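You operate a simulated robot arm through the tools that you are given. There is no shell and no other tool.

Carry out the task below with a simulated robot arm. There is one attempt and no reset: what you move stays moved.

TASK
Coat the skimboard's wax patch and tighten its loose fin.
Fine: lay the goggles on the drying rack first, rub the wax bar over the whole patch, put it back and turn the blue thumb screw tight. Set down upright: wax bar. A coat counts when it lies all over at full strength: go over it till it gets no stronger.

It is judged by the outcome, as a careful person would: the job done as asked, and still so three seconds after it is handed in. It fails if anything else is knocked over, pushed out of place, dropped, spilled or broken.

THE ROBOT
A 6-joint arm with a three-finger gripper, fixed in place. Base frame: the origin is on the floor under the middle of its stand, x ahead of it, y to its left, z up. Units: mm, degrees, N and s.
It reaches about 1213 mm from its shoulder. Its first joint turns from -166.0 to 166.0 degrees. Payload 4.89 kg.
The tool frame sits at the grasp point between the pads (the TCP): z along the fingers, y along the line on which they close. The tips reach 30 mm beyond it. The gripper opens to 164 mm; its body begins 125 mm behind the TCP.
Orientation is told as [roll, pitch, yaw] about the base's x, y, z axes, in that order, counted from this pose: with the fingers straight down and closing along the base's y, the tool's x points along the base's -x, its y along +y and its z along -z.

THE INTERFACE
- The arm moves only by the tool drive_tool. Its argument "steps" is a list of rows, each an object (a shift or turn left out is 0, a gripper value left out holds the last) with "rot": the turn, a rotation vector about the tool's x, y, z in units of 6 degrees (1.0 is 6 degrees), a list of three; "xyz": the shift along the tool's x, y, z in units of 50 mm (1.0 is 50 mm), a list of three; "jaw": the closure, from 0 (fully open) to 1 (shut). In form: [{"rot": [rx, ry, rz], "xyz": [dx, dy, dz], "jaw": jaw}, ...]. A call has 1 to 20 rows; each row shifts and turns the commanded pose from where the row before left it, along the tool's axes as they then stand. A call with a number of a shift or a turn outside -1 to 1 is refused whole. Each row takes 0.2 s and may step no farther than 50 mm and 8.6 degrees from the row before; otherwise, or with a gripper value out of range, the whole call is refused. Where a pose cannot be reached the arm comes as near as it can. A force on the tool above 50 N (or 10 N above the force at the start of the call, whichever is more), or a blocked arm, ends the call early, and 0.2 s more pass. The fingers move at their own pace (about 108 mm/s each) and stop on an object; they squeeze with about 30 N. The grip force told is the motor's: it shows also when the fingers shut on nothing. Time passes only in rows, and 0.2 s behind the last, so rows that do not move let the fingers close. It gives the time, the measured TCP pose, the force on the tool (base axes), the opening and the grip force at its end, in the units of the frame above (readings bear some noise), with the torque about the TCP (base axes, N m) and any sound that the robot's microphone picked up.
- Cameras (640 x 400 px; columns grow to the right, rows downward): "scene" is fixed at [51.4, 499.8, 1437.7]; the picture's right is [-0.61, -0.79, 0.00], its down [-0.33, 0.25, -0.91] and it looks along [0.72, -0.56, -0.41] (base axes); focal length 350 px, centre (320, 200). "wrist" rides on the gripper at [76, -2, -152] in the tool frame; the picture's right is [0.02, 1.00, 0.00], its down [-0.88, 0.02, -0.47] and it looks along [-0.47, 0.01, 0.88] (tool axes); focal length 247 px, centre (320, 200). There is no depth. A picture from a camera that has moved, and an enlarged one, comes with that camera's place and axes in the base frame and with its lens.
- camera(camera): a new picture of that camera. No time passes.
- lift_body(by): moves the trunk up (or, below 0, down) by that many mm; the arm rides with it, the base frame stays. It gives what a move gives, with no picture.
- close_up(camera, box): a new picture of the part [left, top, right, bottom] of that camera's present view, enlarged. No time passes.
- finish_job(): hands the job in; it is judged then, once.

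Places have to be worked out from the pictures, the camera data and where the tool is seen. Open the gripper and draw the arm clear of the work before you hand the job in, unless the task says otherwise.

The tools are called as a command line: name --argument value ..., lists and objects as JSON in quotes. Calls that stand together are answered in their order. drive_tool: Moves the arm, as the interface text tells. Its arguments: {"type":"object","properties":{"steps":{"type":"array","items":{"type":"object","properties":{"rot":{"type":"array","items":{"type":"number"}},"xyz":{"type":"array","items":{"type":"number"}},"jaw":{"type":"number"}}}}},"required":["steps"]} The other tools are called the same way: lift_body (by) moves the trunk up or down; camera (camera) takes a picture; close_up (camera, box) takes an enlarged picture of a part of a camera's view; finish_job () hands the job in.

At the start:

```text
time_s: 0.0
tcp_pos: [624.3, -195.3, 1176.6]
ee_rot: [0.0, -0.1, 0.0]
force: [0.1, -0.5, 0.8]
ft_torque: [0.01, 0.0, 0.01]
gripper_width: 164.0
finger_force: 0.1
trunk travel left (down, up): [-175.0, 215.0]
```

scene: 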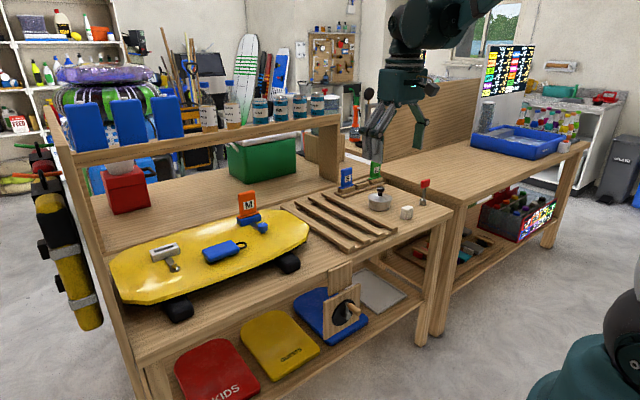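
wrist: 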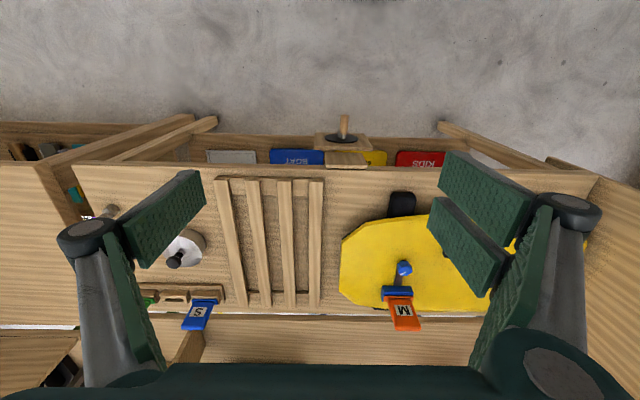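

I start by looking closer at the bench to identify the goggles, wax bar, patch, rack and thumb screw.

close_up --camera "scene" --box '[100, 200, 320, 330]'

close_up --camera "scene" --box '[280, 150, 450, 260]'

close_up --camera "wrist" --box '[60, 150, 340, 340]'

close_up --camera "wrist" --box '[320, 150, 600, 340]'

```text
2.91 times, centred on (210, 265) of scene
camera zoom: at [51.4, 499.8, 1437.7], right [-0.61, -0.79, 0.0], down [-0.33, 0.25, -0.91], along [0.72, -0.56, -0.41], focal length 1019 px, centre (640, 11)
```

zoom: 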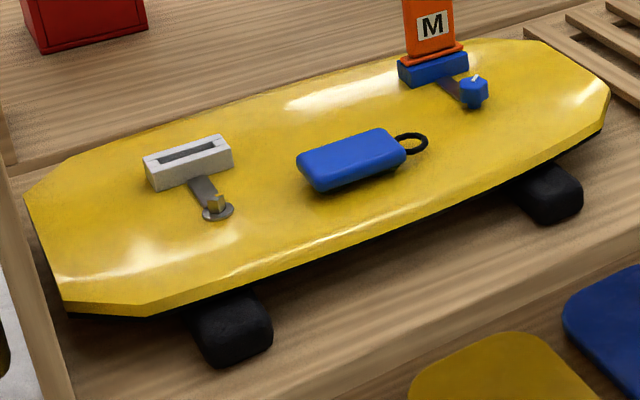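

```text
3.64 times, centred on (365, 205) of scene
camera zoom: at [51.4, 499.8, 1437.7], right [-0.61, -0.79, 0.0], down [-0.33, 0.25, -0.91], along [0.72, -0.56, -0.41], focal length 1274 px, centre (156, 182)
```

zoom: 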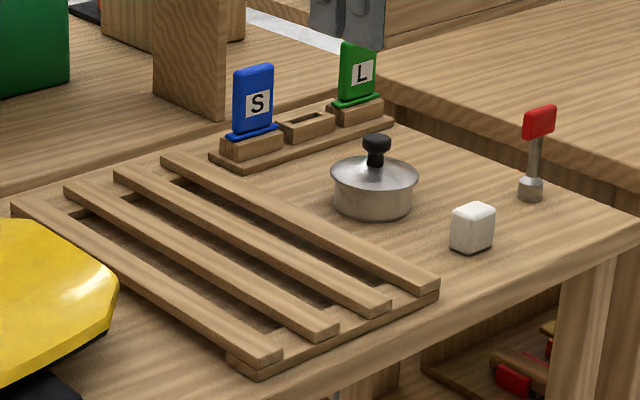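

```text
2.11 times, centred on (200, 245) of wrist
camera zoom: at [548.9, -197.7, 1327.8], right [-0.02, 1.0, 0.0], down [0.88, 0.02, 0.47], along [0.47, 0.01, -0.88], focal length 520 px, centre (573, 105)
```

zoom: 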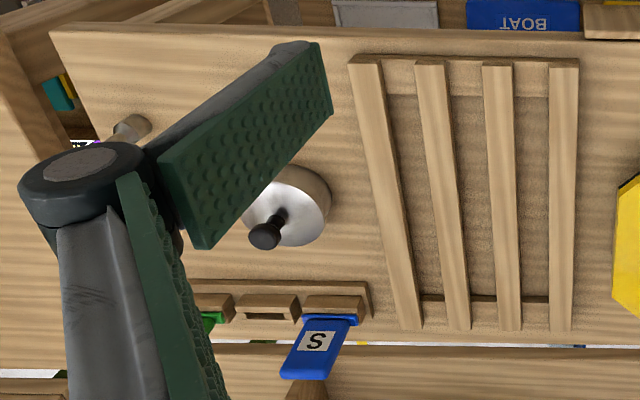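

```text
2.11 times, centred on (460, 245) of wrist
camera zoom: at [548.9, -197.7, 1327.8], right [-0.02, 1.0, 0.0], down [0.88, 0.02, 0.47], along [0.47, 0.01, -0.88], focal length 520 px, centre (25, 105)
```

zoom: 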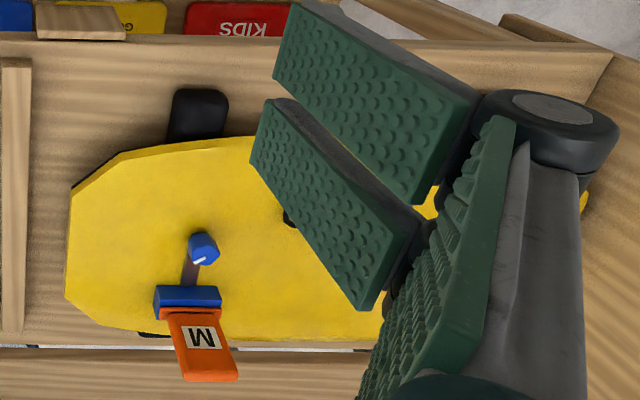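

The board carries an orange fin (M) with a blue thumb screw near (969, 20, 880), and a blue object, probably the goggles, near (932, 184, 870). I move the wrist camera over the board's middle, staying high, for a clearer view.

drive_tool --steps '[{"xyz": [-0.392, 0.762, 0.214]}, {"xyz": [-0.392, 0.762, 0.214]}, {"xyz": [-0.392, 0.762, 0.214]}, {"xyz": [-0.392, 0.762, 0.214]}, {"xyz": [-0.392, 0.762, 0.214]}, {"xyz": [-0.392, 0.762, 0.214]}, {"xyz": [-0.392, 0.762, 0.214]}, {"xyz": [-0.392, 0.762, 0.214]}, {"xyz": [-0.392, 0.762, 0.214]}, {"xyz": [-0.392, 0.762, 0.214]}]'

camera --camera "wrist"

camera --camera "scene"

```text
time_s: 2.2
tcp_pos: [819.4, 185.4, 1072.8]
ee_rot: [0.0, 0.1, 0.0]
force: [-1.3, -1.4, 0.3]
ft_torque: [0.2, -0.15, 0.04]
gripper_width: 164.0
finger_force: 0.0
trunk travel left (down, up): [-175.0, 215.0]
```

```text
taken
camera wrist: at [745.5, 183.8, 1224.8], right [-0.02, 1.0, 0.0], down [0.88, 0.02, 0.47], along [0.47, 0.01, -0.88], focal length 247 px, centre (320, 200)
```

wrist: 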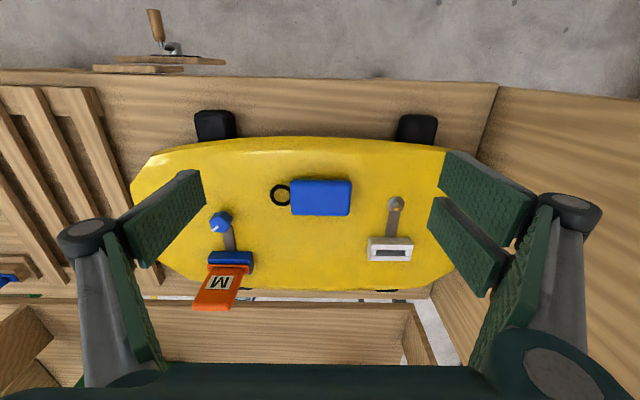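

```text
taken
```

scene: 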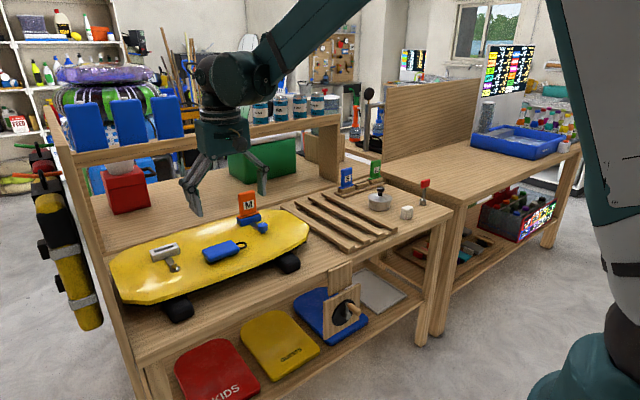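

Now I take enlarged views of the blue object, the two fin boxes and the board surface.

close_up --camera "wrist" --box '[240, 150, 380, 250]'

close_up --camera "wrist" --box '[170, 180, 310, 320]'

close_up --camera "wrist" --box '[340, 170, 480, 290]'

close_up --camera "scene" --box '[190, 220, 300, 280]'

close_up --camera "scene" --box '[330, 150, 450, 230]'

close_up --camera "scene" --box '[270, 260, 410, 350]'

```text
4.00 times, centred on (310, 200) of wrist
camera zoom: at [745.5, 183.8, 1224.8], right [-0.02, 1.0, 0.0], down [0.88, 0.02, 0.47], along [0.47, 0.01, -0.88], focal length 988 px, centre (360, 200)
```

zoom: 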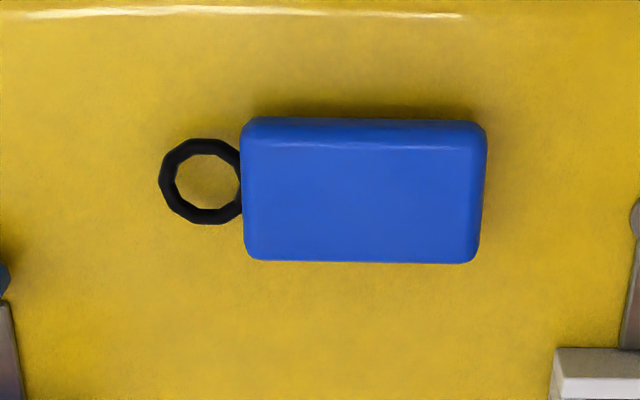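

```text
2.86 times, centred on (240, 250) of wrist
camera zoom: at [745.5, 183.8, 1224.8], right [-0.02, 1.0, 0.0], down [0.88, 0.02, 0.47], along [0.47, 0.01, -0.88], focal length 706 px, centre (549, 57)
```

zoom: 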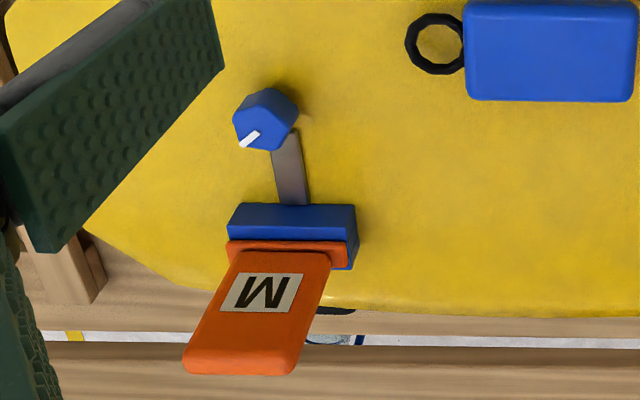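

```text
3.33 times, centred on (410, 230) of wrist
camera zoom: at [745.5, 183.8, 1224.8], right [-0.02, 1.0, 0.0], down [0.88, 0.02, 0.47], along [0.47, 0.01, -0.88], focal length 823 px, centre (20, 100)
```

zoom: 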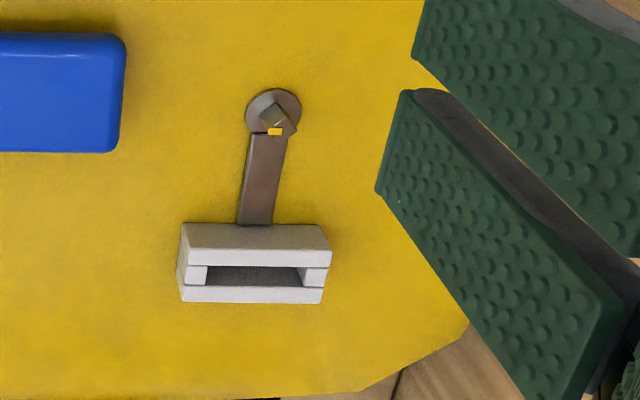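

```text
5.82 times, centred on (245, 250) of scene
camera zoom: at [51.4, 499.8, 1437.7], right [-0.61, -0.79, 0.0], down [-0.33, 0.25, -0.91], along [0.72, -0.56, -0.41], focal length 2038 px, centre (756, -91)
```

zoom: 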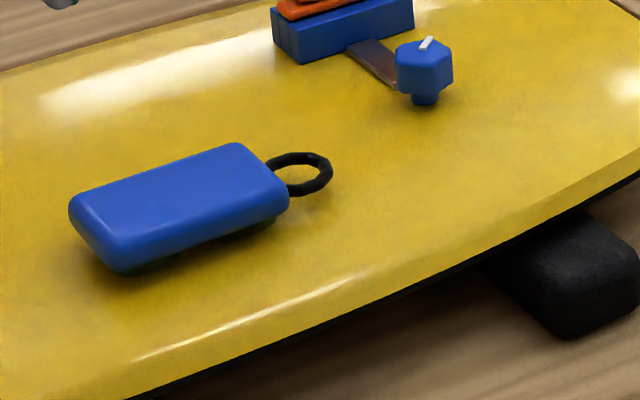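

```text
5.00 times, centred on (390, 190) of scene
camera zoom: at [51.4, 499.8, 1437.7], right [-0.61, -0.79, 0.0], down [-0.33, 0.25, -0.91], along [0.72, -0.56, -0.41], focal length 1751 px, centre (-30, 250)
```

zoom: 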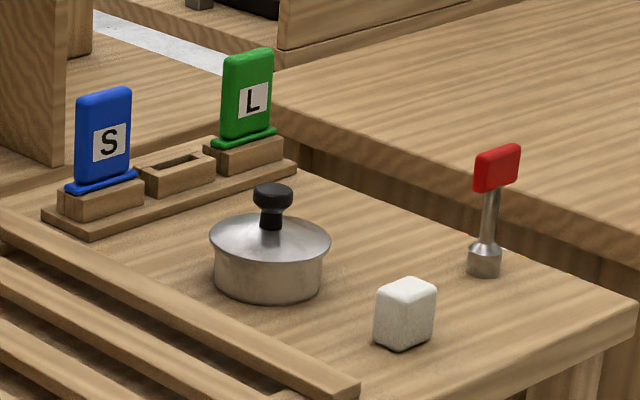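

```text
4.44 times, centred on (340, 305) of scene
camera zoom: at [51.4, 499.8, 1437.7], right [-0.61, -0.79, 0.0], down [-0.33, 0.25, -0.91], along [0.72, -0.56, -0.41], focal length 1557 px, centre (231, -267)
```

zoom: 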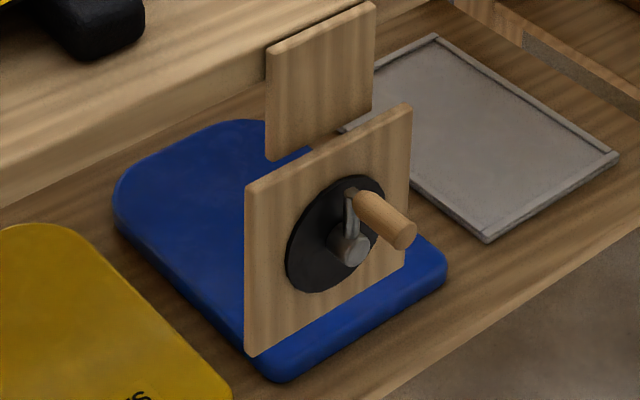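

The blue pouch-like object with the black ring is the only thing that can be the goggles (top about (928, 187, 880), roughly 60 mm along x and 100 mm along y). I turn the gripper 90° in place so that it will close along base x.

drive_tool --steps '[{"rot": [0, 0, 1]}, {"rot": [0, 0, 1]}, {"rot": [0, 0, 1]}, {"rot": [0, 0, 1]}, {"rot": [0, 0, 1]}, {"rot": [0, 0, 1]}, {"rot": [0, 0, 1]}, {"rot": [0, 0, 1]}, {"rot": [0, 0, 1]}, {"rot": [0, 0, 1]}, {"rot": [0, 0, 1]}, {"rot": [0, 0, 1]}, {"rot": [0, 0, 1]}, {"rot": [0, 0, 1]}, {"rot": [0, 0, 1]}]'

camera --camera "wrist"

camera --camera "scene"

```text
time_s: 5.4
tcp_pos: [819.2, 184.4, 1067.8]
ee_rot: [0.0, -0.1, -90.1]
force: [-0.5, -0.1, 0.9]
ft_torque: [0.02, -0.01, 0.02]
gripper_width: 164.0
finger_force: 0.0
trunk travel left (down, up): [-175.0, 215.0]
```

```text
taken
camera wrist: at [820.4, 261.1, 1220.6], right [1.0, 0.02, 0.0], down [0.02, -0.88, 0.47], along [0.01, -0.47, -0.88], focal length 247 px, centre (320, 200)
```

wrist: 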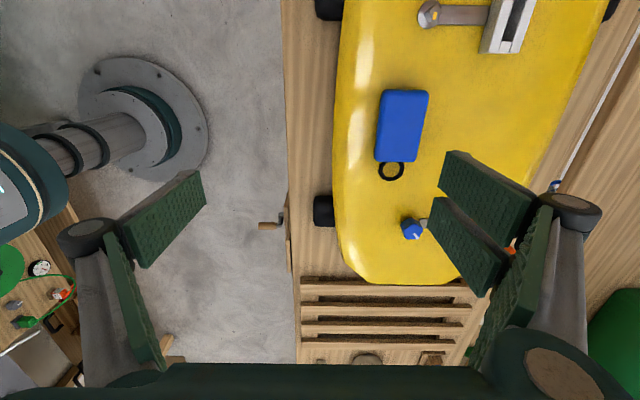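

```text
taken
```

scene: 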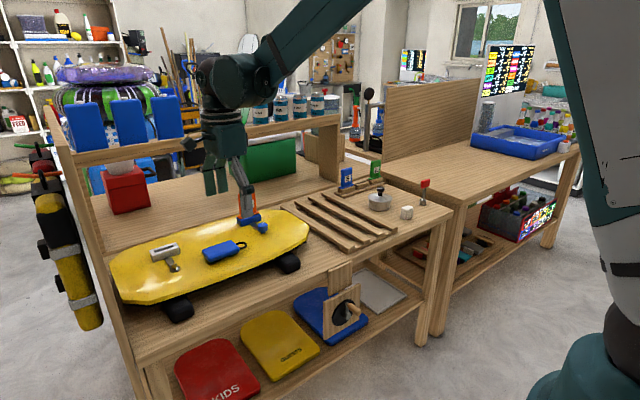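

The gripper is at yaw −90° with free space around it. I lower it to about 80 mm above the goggles, centred at (930, 188).

drive_tool --steps '[{"xyz": [0.02, 0.555, 0.54]}, {"xyz": [0.02, 0.555, 0.54]}, {"xyz": [0.02, 0.555, 0.54]}, {"xyz": [0.02, 0.555, 0.54]}]'

camera --camera "wrist"

close_up --camera "scene" --box '[140, 130, 340, 290]'

```text
time_s: 6.4
tcp_pos: [930.3, 189.3, 961.5]
ee_rot: [0.0, 0.1, -90.0]
force: [-1.5, 0.1, 1.0]
ft_torque: [0.02, -0.21, 0.02]
gripper_width: 163.8
finger_force: 0.0
trunk travel left (down, up): [-175.0, 215.0]
```

```text
taken
camera wrist: at [930.2, 265.3, 1114.2], right [1.0, 0.02, 0.0], down [0.02, -0.88, 0.47], along [0.01, -0.47, -0.88], focal length 247 px, centre (320, 200)
```

wrist: 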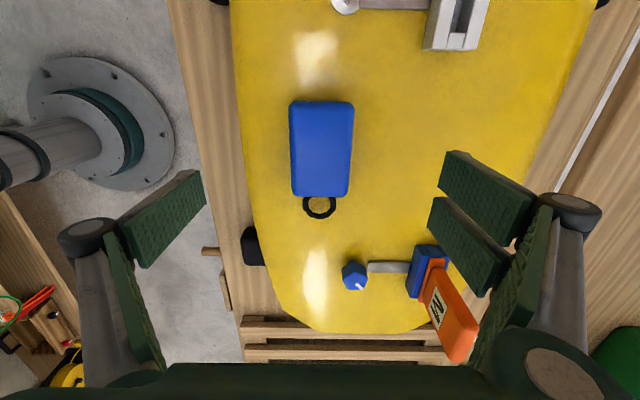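

```text
2.50 times, centred on (240, 210) of scene
camera zoom: at [51.4, 499.8, 1437.7], right [-0.61, -0.79, 0.0], down [-0.33, 0.25, -0.91], along [0.72, -0.56, -0.41], focal length 876 px, centre (520, 175)
```

zoom: 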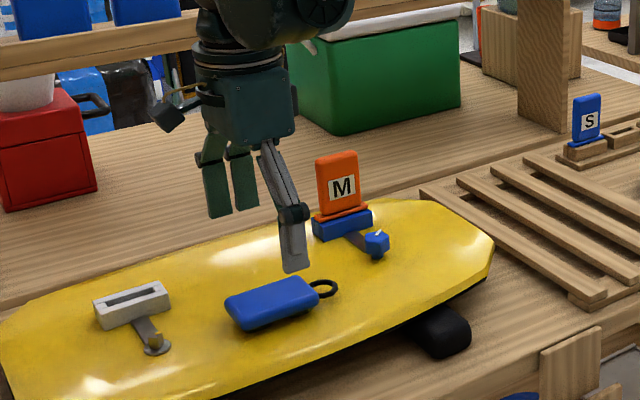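

The goggles sit almost centred under the jaws. I lower to TCP z≈900 with a slight +y shift and check tip clearance over the board.

drive_tool --steps '[{"xyz": [0.04, 0, 0.6]}, {"xyz": [0.04, 0, 0.6]}]'

camera --camera "wrist"

close_up --camera "scene" --box '[180, 170, 300, 270]'

```text
time_s: 7.0
tcp_pos: [928.9, 190.9, 903.4]
ee_rot: [-0.1, -0.1, -90.0]
force: [-0.1, -0.5, 0.7]
ft_torque: [0.06, -0.17, 0.0]
gripper_width: 164.0
finger_force: 0.1
trunk travel left (down, up): [-175.0, 215.0]
```

```text
taken
camera wrist: at [929.2, 267.6, 1054.5], right [1.0, 0.02, 0.0], down [0.02, -0.88, 0.47], along [0.01, -0.47, -0.88], focal length 247 px, centre (320, 200)
```

wrist: 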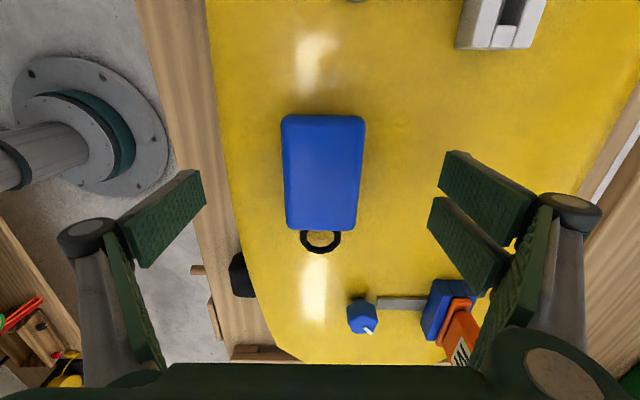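

```text
4.00 times, centred on (240, 220) of scene
camera zoom: at [51.4, 499.8, 1437.7], right [-0.61, -0.79, 0.0], down [-0.33, 0.25, -0.91], along [0.72, -0.56, -0.41], focal length 1401 px, centre (640, 120)
```

zoom: 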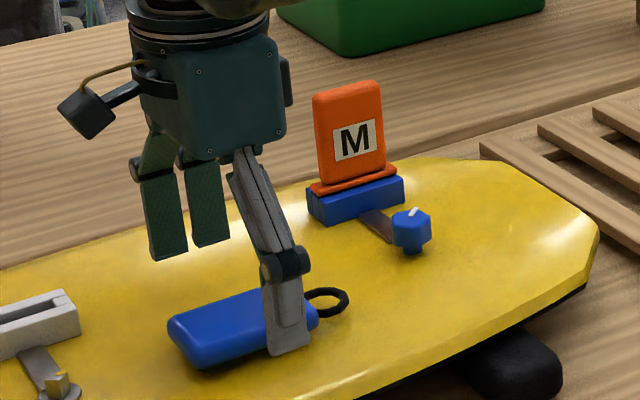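

Tip height while opening looks uncertain, so I partly close the jaws here (tips stay above the board) to see how low the tips reach.

drive_tool --steps '[{"jaw": 0.45}, {"jaw": 0.45}, {"jaw": 0.45}]'

camera --camera "wrist"

close_up --camera "scene" --box '[180, 170, 300, 270]'

```text
time_s: 7.8
tcp_pos: [929.8, 192.1, 902.1]
ee_rot: [0.0, 0.0, -89.9]
force: [-0.3, -0.2, -0.4]
ft_torque: [-0.02, 0.02, -0.01]
gripper_width: 90.3
finger_force: 0.1
trunk travel left (down, up): [-175.0, 215.0]
```

```text
taken
camera wrist: at [929.7, 267.8, 1054.3], right [1.0, 0.02, 0.0], down [0.02, -0.88, 0.47], along [0.01, -0.47, -0.88], focal length 247 px, centre (320, 200)
```

wrist: 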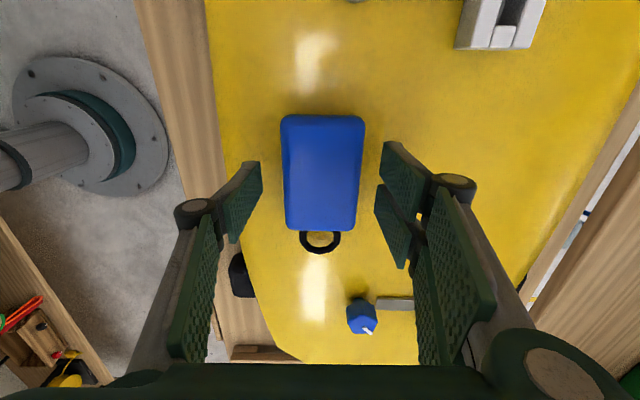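

```text
4.00 times, centred on (240, 220) of scene
camera zoom: at [51.4, 499.8, 1437.7], right [-0.61, -0.79, 0.0], down [-0.33, 0.25, -0.91], along [0.72, -0.56, -0.41], focal length 1401 px, centre (640, 120)
```

zoom: 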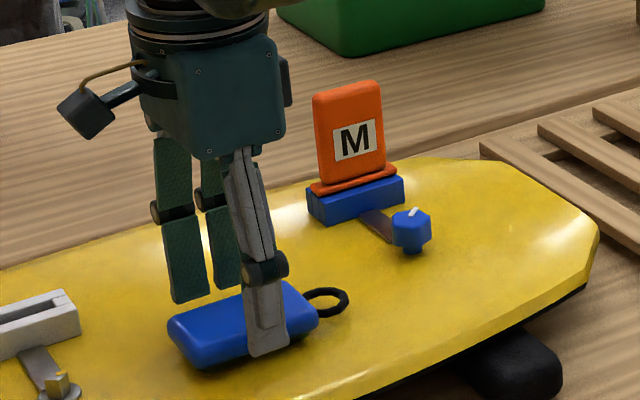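

The tips sit about 23 mm below the TCP at this width, straddling the goggles evenly. I lower 10 mm and close on the goggles.

drive_tool --steps '[{"xyz": [0.06, 0, 0.2]}, {"jaw": 1.0}, {"jaw": 1.0}, {"jaw": 1.0}, {"jaw": 1.0}]'

camera --camera "wrist"

close_up --camera "scene" --box '[180, 170, 300, 270]'

```text
time_s: 9.0
tcp_pos: [930.0, 194.2, 893.1]
ee_rot: [0.0, 0.0, -89.9]
force: [-0.6, -0.7, 3.2]
ft_torque: [0.04, -0.14, 0.02]
gripper_width: 61.2
finger_force: 30.3
trunk travel left (down, up): [-175.0, 215.0]
```

```text
taken
camera wrist: at [930.8, 270.9, 1044.3], right [1.0, 0.02, 0.0], down [0.02, -0.88, 0.47], along [0.01, -0.47, -0.88], focal length 247 px, centre (320, 200)
```

wrist: 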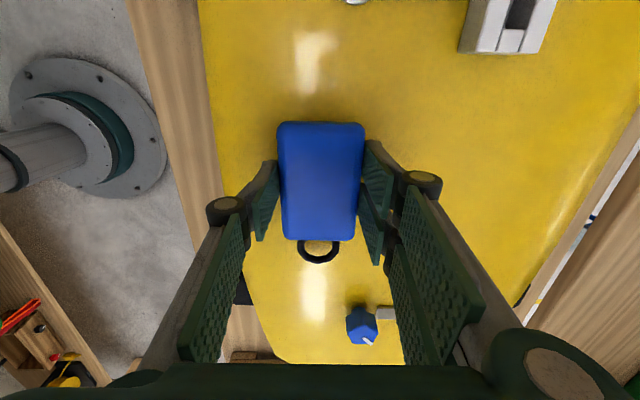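

```text
4.00 times, centred on (240, 220) of scene
camera zoom: at [51.4, 499.8, 1437.7], right [-0.61, -0.79, 0.0], down [-0.33, 0.25, -0.91], along [0.72, -0.56, -0.41], focal length 1401 px, centre (640, 120)
```

zoom: 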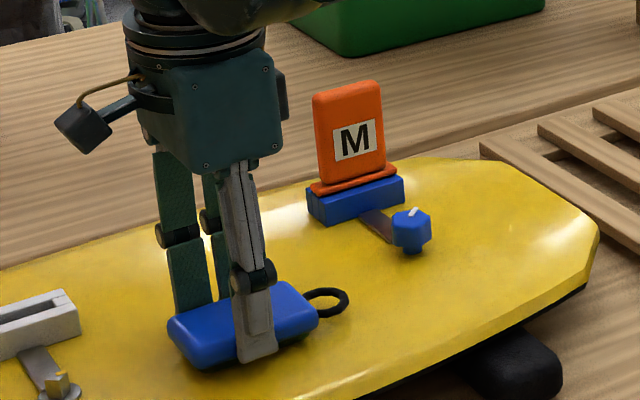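

The grip holds at 61 mm width and 30 N. I lift it 100 mm and check that it stays in the jaws and what lies beneath.

drive_tool --steps '[{"xyz": [0, 0, -0.4]}, {"xyz": [0, 0, -0.6]}, {"xyz": [0, 0, -0.8]}, {"xyz": [0, 0, -0.8]}]'

camera --camera "wrist"

close_up --camera "scene" --box '[100, 130, 320, 330]'

```text
time_s: 10.0
tcp_pos: [930.7, 194.4, 1020.9]
ee_rot: [0.1, 0.1, -90.0]
force: [1.3, 1.0, -0.5]
ft_torque: [0.0, 0.14, 0.02]
gripper_width: 0.0
finger_force: 29.7
trunk travel left (down, up): [-175.0, 215.0]
```

```text
taken
camera wrist: at [931.0, 270.9, 1172.6], right [1.0, 0.02, 0.0], down [0.02, -0.88, 0.47], along [0.01, -0.47, -0.88], focal length 247 px, centre (320, 200)
```

wrist: 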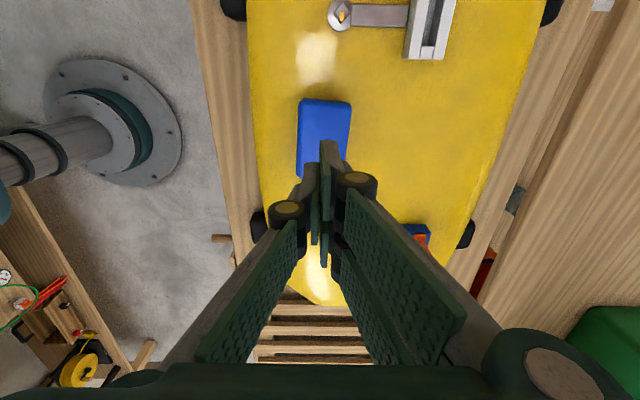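

```text
2.00 times, centred on (210, 230) of scene
camera zoom: at [51.4, 499.8, 1437.7], right [-0.61, -0.79, 0.0], down [-0.33, 0.25, -0.91], along [0.72, -0.56, -0.41], focal length 700 px, centre (540, 140)
```

zoom: 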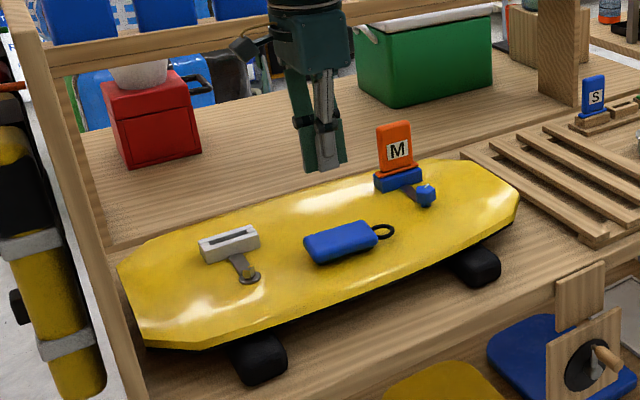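

The jaws slipped off the rounded upper edge and closed on nothing; the goggles are still lying in place. I reopen, go back down and grip lower.

drive_tool --steps '[{"jaw": 0.45}, {"jaw": 0.45}, {"jaw": 0.45}, {"jaw": 0.45}, {"xyz": [0, 0, 0.8]}, {"xyz": [0, 0, 0.8]}, {"xyz": [0, 0, 0.8]}]'

camera --camera "wrist"

close_up --camera "scene" --box '[190, 220, 290, 280]'

```text
time_s: 11.6
tcp_pos: [929.7, 192.9, 902.1]
ee_rot: [0.0, 0.0, -90.0]
force: [-0.7, -1.1, 1.0]
ft_torque: [0.0, -0.17, 0.0]
gripper_width: 90.3
finger_force: 0.1
trunk travel left (down, up): [-175.0, 215.0]
```

```text
taken
camera wrist: at [930.0, 269.8, 1053.9], right [1.0, 0.02, 0.0], down [0.02, -0.88, 0.47], along [0.01, -0.47, -0.88], focal length 247 px, centre (320, 200)
```

wrist: 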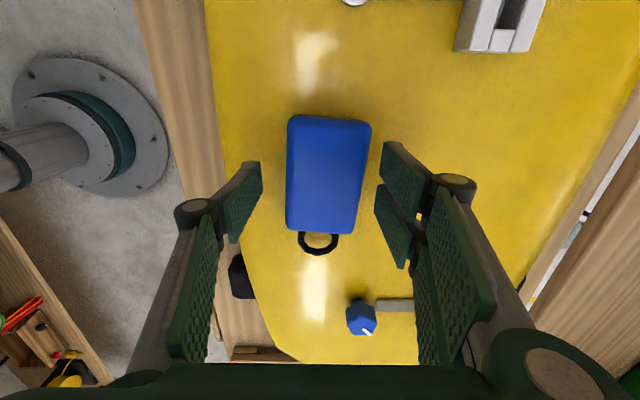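

```text
6.40 times, centred on (240, 250) of scene
camera zoom: at [51.4, 499.8, 1437.7], right [-0.61, -0.79, 0.0], down [-0.33, 0.25, -0.91], along [0.72, -0.56, -0.41], focal length 2241 px, centre (832, -120)
```

zoom: 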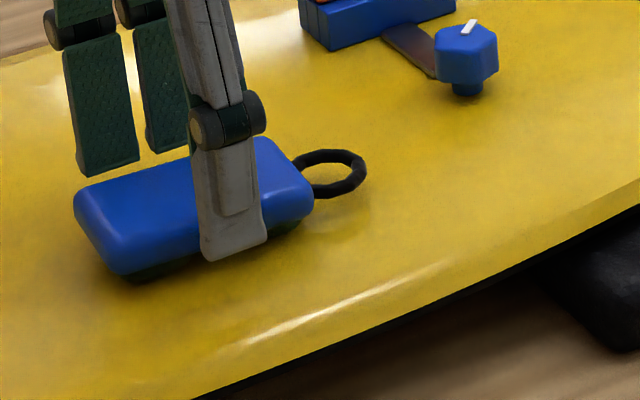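

The goggles have turned only slightly and remain between the fingers. I step down in small moves watching the vertical force for touch with the board.

drive_tool --steps '[{"xyz": [0, 0.04, 0.14]}, {"xyz": [0, 0, 0.1]}, {"xyz": [0, 0, 0.06]}]'

close_up --camera "scene" --box '[190, 220, 290, 280]'

```text
time_s: 12.4
tcp_pos: [931.6, 195.8, 886.8]
ee_rot: [0.1, -0.1, -89.9]
force: [0.1, 0.3, 0.6]
ft_torque: [0.01, 0.0, -0.02]
gripper_width: 90.2
finger_force: 0.1
trunk travel left (down, up): [-175.0, 215.0]
```

```text
6.40 times, centred on (240, 250) of scene
camera zoom: at [51.4, 499.8, 1437.7], right [-0.61, -0.79, 0.0], down [-0.33, 0.25, -0.91], along [0.72, -0.56, -0.41], focal length 2241 px, centre (832, -120)
```

zoom: 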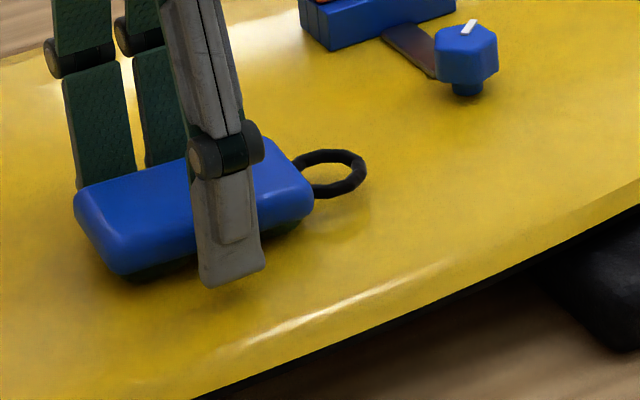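

The thumb tip is only a few millimetres above the board. I lower 4 mm more and close.

drive_tool --steps '[{"xyz": [0, 0, 0.08]}, {"jaw": 1.0}, {"jaw": 1.0}, {"jaw": 1.0}, {"jaw": 1.0}]'

close_up --camera "scene" --box '[190, 220, 290, 280]'

camera --camera "wrist"

```text
time_s: 13.6
tcp_pos: [932.2, 193.4, 881.9]
ee_rot: [0.0, 0.0, -90.0]
force: [0.7, -0.4, -0.2]
ft_torque: [0.02, -0.01, -0.01]
gripper_width: 61.4
finger_force: 29.8
trunk travel left (down, up): [-175.0, 215.0]
```

```text
6.40 times, centred on (240, 250) of scene
camera zoom: at [51.4, 499.8, 1437.7], right [-0.61, -0.79, 0.0], down [-0.33, 0.25, -0.91], along [0.72, -0.56, -0.41], focal length 2241 px, centre (832, -120)
```

zoom: 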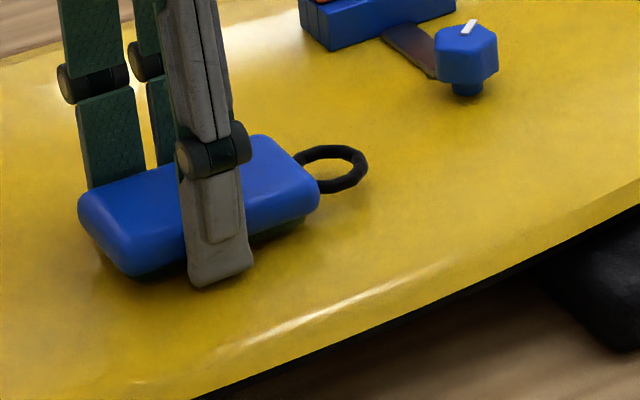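

```text
taken
camera wrist: at [932.6, 271.1, 1033.9], right [1.0, 0.02, 0.0], down [0.02, -0.88, 0.47], along [0.01, -0.47, -0.88], focal length 247 px, centre (320, 200)
```

wrist: 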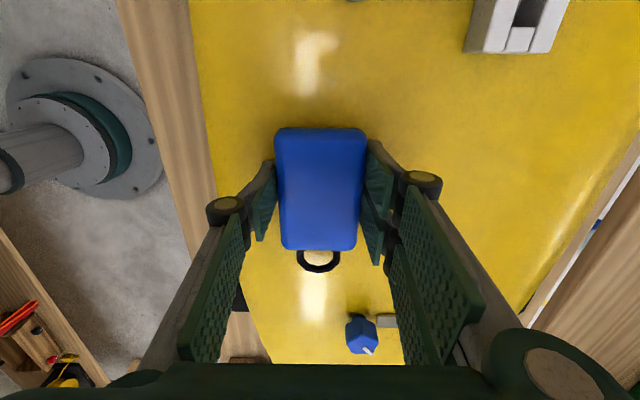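

Force is clean and the pads now cover the full side of the goggles. I lift slowly a little and check the hold.

drive_tool --steps '[{"xyz": [0, 0, -0.1]}, {"xyz": [0, 0, -0.15]}, {"xyz": [0, 0, -0.15]}, {"xyz": [0, 0, -0.2]}]'

close_up --camera "scene" --box '[180, 200, 300, 280]'

```text
time_s: 14.6
tcp_pos: [933.6, 196.1, 912.6]
ee_rot: [0.0, 0.0, -90.0]
force: [0.2, 0.6, -0.7]
ft_torque: [-0.02, 0.06, 0.0]
gripper_width: 61.1
finger_force: 29.9
trunk travel left (down, up): [-175.0, 215.0]
```

```text
5.00 times, centred on (240, 240) of scene
camera zoom: at [51.4, 499.8, 1437.7], right [-0.61, -0.79, 0.0], down [-0.33, 0.25, -0.91], along [0.72, -0.56, -0.41], focal length 1751 px, centre (720, 0)
```

zoom: 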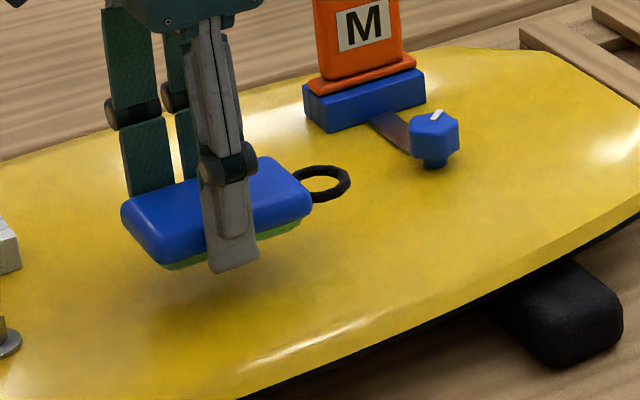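

It is holding this time. I zoom in to identify its underside and check other items before carrying it.

close_up --camera "scene" --box '[200, 225, 255, 260]'

camera --camera "wrist"

close_up --camera "scene" --box '[400, 180, 640, 330]'

close_up --camera "scene" --box '[0, 60, 200, 220]'

```text
11.43 times, centred on (228, 242) of scene
camera zoom: at [51.4, 499.8, 1437.7], right [-0.61, -0.79, 0.0], down [-0.33, 0.25, -0.91], along [0.72, -0.56, -0.41], focal length 4003 px, centre (1377, -286)
```

zoom: 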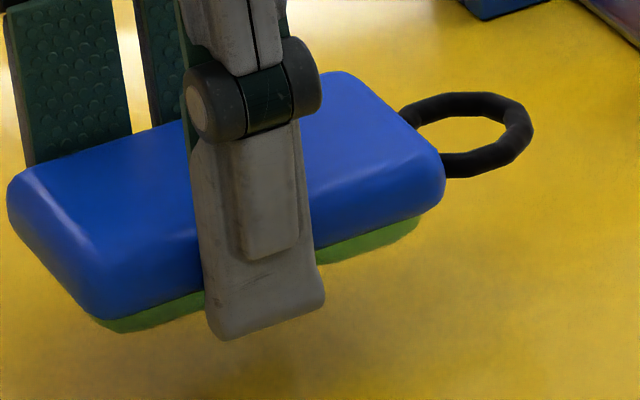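

```text
taken
camera wrist: at [933.7, 272.4, 1063.9], right [1.0, 0.02, 0.0], down [0.02, -0.88, 0.47], along [0.01, -0.47, -0.88], focal length 247 px, centre (320, 200)
```

wrist: 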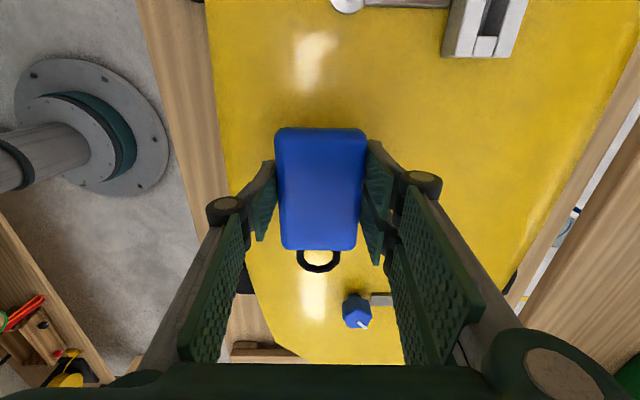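

```text
2.67 times, centred on (520, 255) of scene
camera zoom: at [51.4, 499.8, 1437.7], right [-0.61, -0.79, 0.0], down [-0.33, 0.25, -0.91], along [0.72, -0.56, -0.41], focal length 934 px, centre (-213, 53)
```

zoom: 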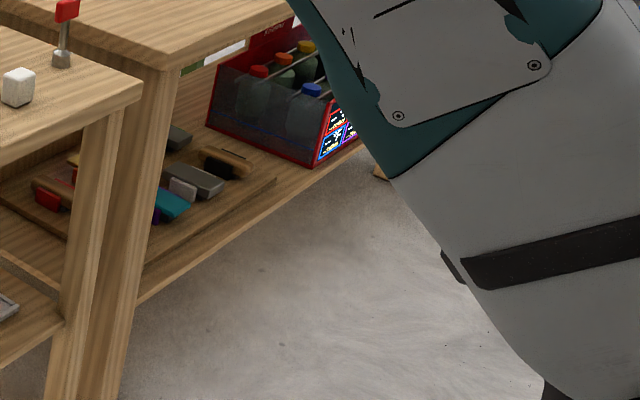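

```text
2.50 times, centred on (100, 140) of scene
camera zoom: at [51.4, 499.8, 1437.7], right [-0.61, -0.79, 0.0], down [-0.33, 0.25, -0.91], along [0.72, -0.56, -0.41], focal length 876 px, centre (870, 350)
```

zoom: 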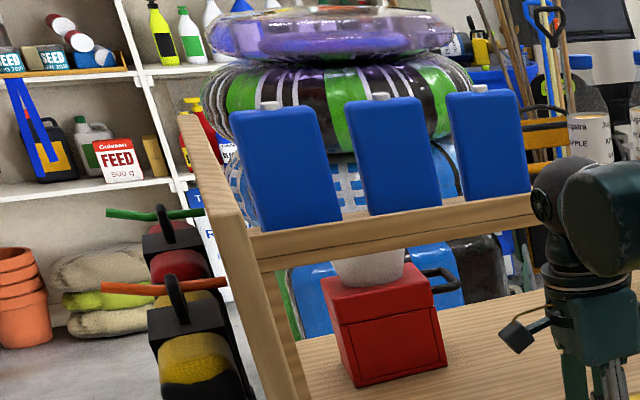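

The item is a blue shell with a green lens side and a black strap ring, so I take it as the goggles. I raise it to z≈1000 and carry it along −y over the rack at about (900, −305), clear of the fin and knob.

drive_tool --steps '[{"xyz": [0, 0, -0.6]}, {"xyz": [0, 0, -0.6]}, {"xyz": [0, 0, -0.6]}, {"xyz": [-0.668, -0.045, 0]}, {"xyz": [-0.668, -0.045, 0]}, {"xyz": [-0.668, -0.045, 0]}, {"xyz": [-0.668, -0.045, 0]}, {"xyz": [-0.668, -0.045, 0]}, {"xyz": [-0.668, -0.045, 0]}, {"xyz": [-0.668, -0.045, 0]}, {"xyz": [-0.668, -0.045, 0]}, {"xyz": [-0.668, -0.045, 0]}, {"xyz": [-0.668, -0.045, 0]}, {"xyz": [-0.668, -0.045, 0]}, {"xyz": [-0.668, -0.045, 0]}, {"xyz": [-0.668, -0.045, 0]}, {"xyz": [-0.668, -0.045, 0]}, {"xyz": [-0.668, -0.045, 0]}]'

camera --camera "wrist"

camera --camera "scene"

```text
time_s: 18.4
tcp_pos: [899.7, -304.8, 1003.6]
ee_rot: [0.1, 0.1, -90.0]
force: [1.0, 1.1, -0.7]
ft_torque: [-0.22, 0.01, -0.01]
gripper_width: 61.1
finger_force: 30.1
trunk travel left (down, up): [-175.0, 215.0]
```

```text
taken
camera wrist: at [900.7, -227.6, 1155.5], right [1.0, 0.02, 0.0], down [0.02, -0.88, 0.47], along [0.01, -0.47, -0.88], focal length 247 px, centre (320, 200)
```

wrist: 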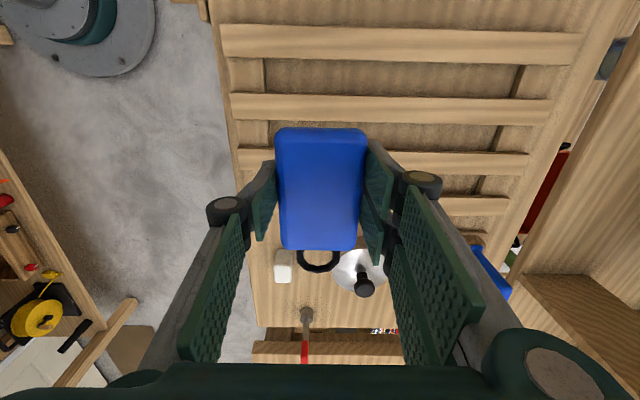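

```text
taken
```

scene: 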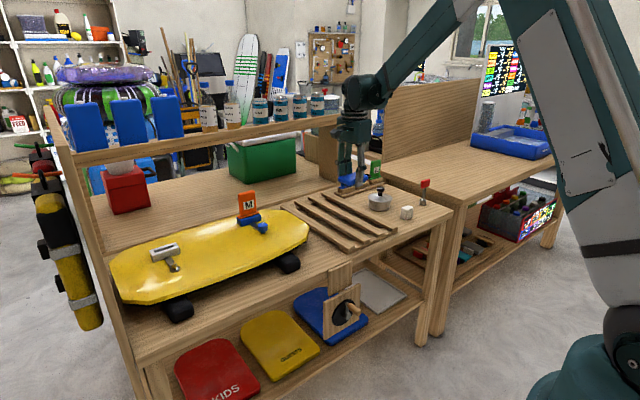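

The goggles hang over the rack; slat positions work out at y −258…−296 and −330…−368 with tops near z≈813. I shift to y≈−316 so it bridges both slats evenly, and lower toward them.

drive_tool --steps '[{"xyz": [-0.22, 0, 0.4]}, {"xyz": [0, 0, 0.7]}, {"xyz": [0, 0, 0.7]}, {"xyz": [0, 0, 0.6]}, {"xyz": [0, 0, 0.4]}]'

close_up --camera "scene" --box '[280, 150, 420, 260]'

camera --camera "wrist"

```text
time_s: 19.6
tcp_pos: [899.5, -314.8, 861.4]
ee_rot: [0.0, 0.1, -90.1]
force: [0.0, -1.3, -0.2]
ft_torque: [0.02, 0.0, 0.02]
gripper_width: 61.5
finger_force: 30.5
trunk travel left (down, up): [-175.0, 215.0]
```

```text
3.64 times, centred on (350, 205) of scene
camera zoom: at [51.4, 499.8, 1437.7], right [-0.61, -0.79, 0.0], down [-0.33, 0.25, -0.91], along [0.72, -0.56, -0.41], focal length 1274 px, centre (211, 182)
```

zoom: 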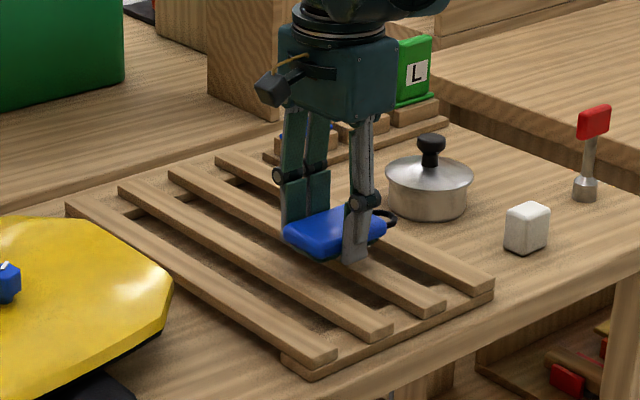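

```text
taken
camera wrist: at [900.2, -238.9, 1013.4], right [1.0, 0.02, 0.0], down [0.02, -0.88, 0.47], along [0.01, -0.47, -0.88], focal length 247 px, centre (320, 200)
```

wrist: 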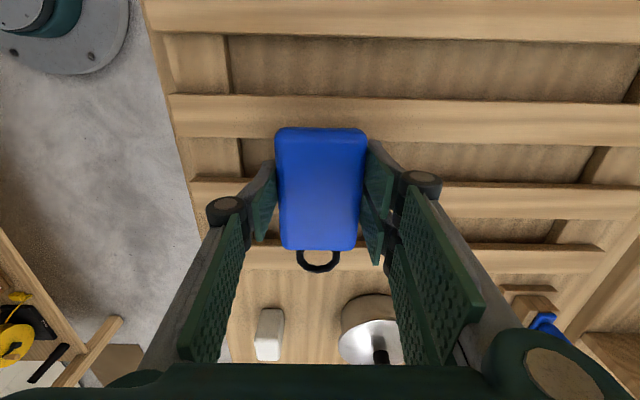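

Still clear above the slats with no contact force. I lower in small steps watching the force.

drive_tool --steps '[{"xyz": [0, 0, 0.1]}, {"xyz": [0, 0, 0.1]}]'

close_up --camera "scene" --box '[320, 190, 380, 230]'

```text
time_s: 20.2
tcp_pos: [899.9, -315.6, 852.9]
ee_rot: [-0.1, 0.0, -90.0]
force: [0.5, -0.3, 0.5]
ft_torque: [-0.02, -0.03, 0.02]
gripper_width: 61.5
finger_force: 30.1
trunk travel left (down, up): [-175.0, 215.0]
```

```text
10.00 times, centred on (350, 210) of scene
camera zoom: at [51.4, 499.8, 1437.7], right [-0.61, -0.79, 0.0], down [-0.33, 0.25, -0.91], along [0.72, -0.56, -0.41], focal length 3502 px, centre (20, 100)
```

zoom: 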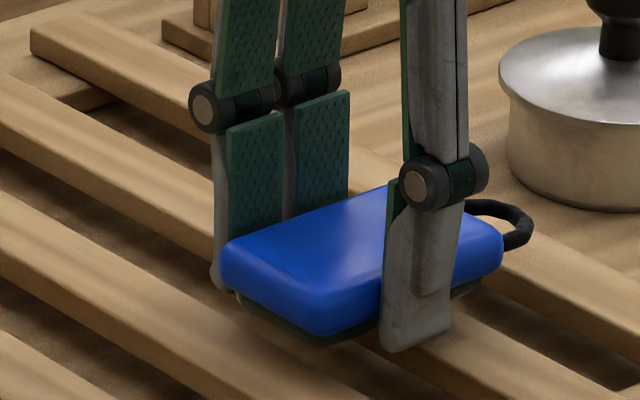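

drive_tool --steps '[{"xyz": [0, 0, 0.08]}]'

close_up --camera "scene" --box '[320, 190, 380, 230]'

```text
time_s: 20.6
tcp_pos: [900.6, -316.4, 848.5]
ee_rot: [0.0, -0.1, -90.0]
force: [0.2, -0.4, -1.1]
ft_torque: [-0.02, -0.02, 0.02]
gripper_width: 61.0
finger_force: 30.1
trunk travel left (down, up): [-175.0, 215.0]
```

```text
10.00 times, centred on (350, 210) of scene
camera zoom: at [51.4, 499.8, 1437.7], right [-0.61, -0.79, 0.0], down [-0.33, 0.25, -0.91], along [0.72, -0.56, -0.41], focal length 3502 px, centre (20, 100)
```

zoom: 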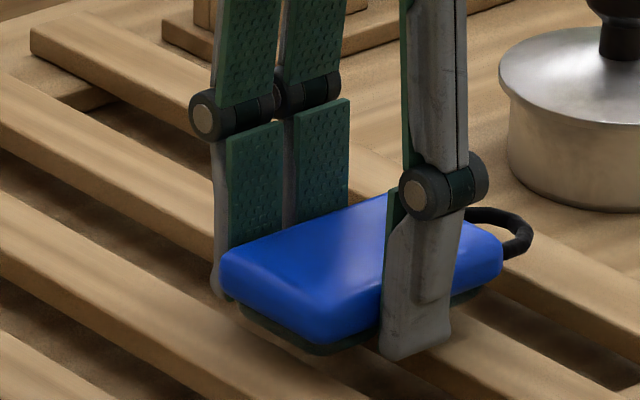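

The goggles are now just above the slats with no contact force. I continue down by a few millimetres at a time.

drive_tool --steps '[{"xyz": [0, 0, 0.06]}]'

drive_tool --steps '[{"xyz": [0, 0, 0.05]}]'

close_up --camera "scene" --box '[320, 190, 380, 230]'

```text
time_s: 21.0
tcp_pos: [900.3, -316.3, 844.7]
ee_rot: [0.0, -0.1, -90.0]
force: [-0.7, -0.3, -1.4]
ft_torque: [0.04, -0.04, 0.02]
gripper_width: 60.9
finger_force: 30.5
trunk travel left (down, up): [-175.0, 215.0]
```

```text
time_s: 21.4
tcp_pos: [900.1, -315.2, 842.8]
ee_rot: [0.1, 0.0, -90.0]
force: [0.0, -0.4, -0.1]
ft_torque: [0.01, 0.02, 0.01]
gripper_width: 61.3
finger_force: 29.8
trunk travel left (down, up): [-175.0, 215.0]
```

```text
10.00 times, centred on (350, 210) of scene
camera zoom: at [51.4, 499.8, 1437.7], right [-0.61, -0.79, 0.0], down [-0.33, 0.25, -0.91], along [0.72, -0.56, -0.41], focal length 3502 px, centre (20, 100)
```

zoom: 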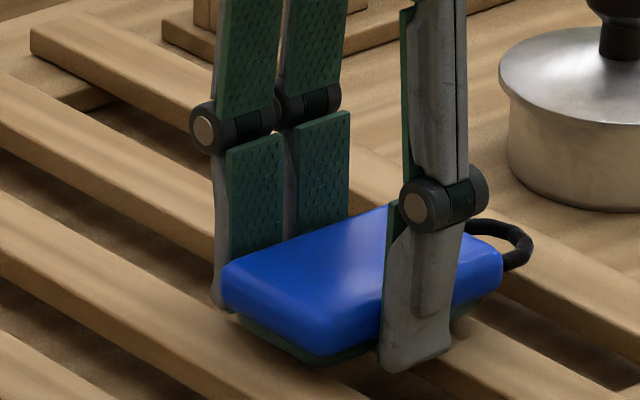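

drive_tool --steps '[{"xyz": [0, 0, 0.05]}]'

drive_tool --steps '[{"xyz": [0, 0, 0.05]}]'

close_up --camera "scene" --box '[320, 190, 380, 230]'

```text
time_s: 21.8
tcp_pos: [899.1, -316.4, 840.9]
ee_rot: [0.0, 0.0, -90.1]
force: [0.4, -1.4, 6.0]
ft_torque: [-0.34, 0.15, 0.09]
gripper_width: 61.3
finger_force: 30.0
trunk travel left (down, up): [-175.0, 215.0]
```

```text
time_s: 22.2
tcp_pos: [899.2, -316.4, 839.1]
ee_rot: [0.0, 0.0, -90.0]
force: [7.3, -3.4, 25.9]
ft_torque: [-0.09, -0.31, -0.03]
gripper_width: 61.4
finger_force: 30.6
trunk travel left (down, up): [-175.0, 215.0]
```

```text
10.00 times, centred on (350, 210) of scene
camera zoom: at [51.4, 499.8, 1437.7], right [-0.61, -0.79, 0.0], down [-0.33, 0.25, -0.91], along [0.72, -0.56, -0.41], focal length 3502 px, centre (20, 100)
```

zoom: 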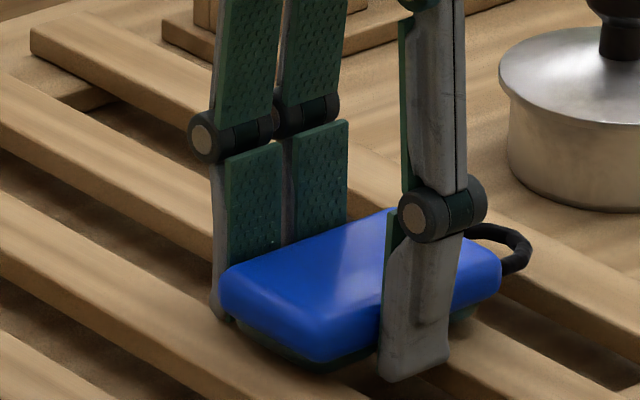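

Contact force shows the goggles are resting on the slats. I ease up 2 mm and open the jaws.

drive_tool --steps '[{"xyz": [0, 0, -0.04]}, {"jaw": 0.6}, {"jaw": 0.5}, {"jaw": 0.45}, {"jaw": 0.4}]'

close_up --camera "scene" --box '[320, 190, 380, 230]'

```text
time_s: 23.4
tcp_pos: [898.9, -316.7, 839.1]
ee_rot: [0.0, 0.0, -90.0]
force: [-0.4, 0.6, 0.0]
ft_torque: [0.01, -0.01, 0.02]
gripper_width: 98.4
finger_force: 0.1
trunk travel left (down, up): [-175.0, 215.0]
```

```text
10.00 times, centred on (350, 210) of scene
camera zoom: at [51.4, 499.8, 1437.7], right [-0.61, -0.79, 0.0], down [-0.33, 0.25, -0.91], along [0.72, -0.56, -0.41], focal length 3502 px, centre (20, 100)
```

zoom: 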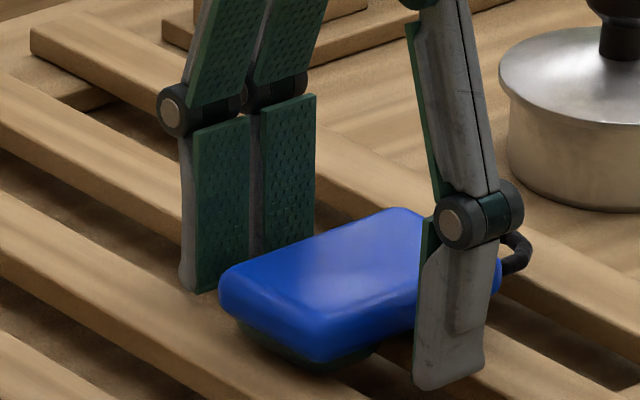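

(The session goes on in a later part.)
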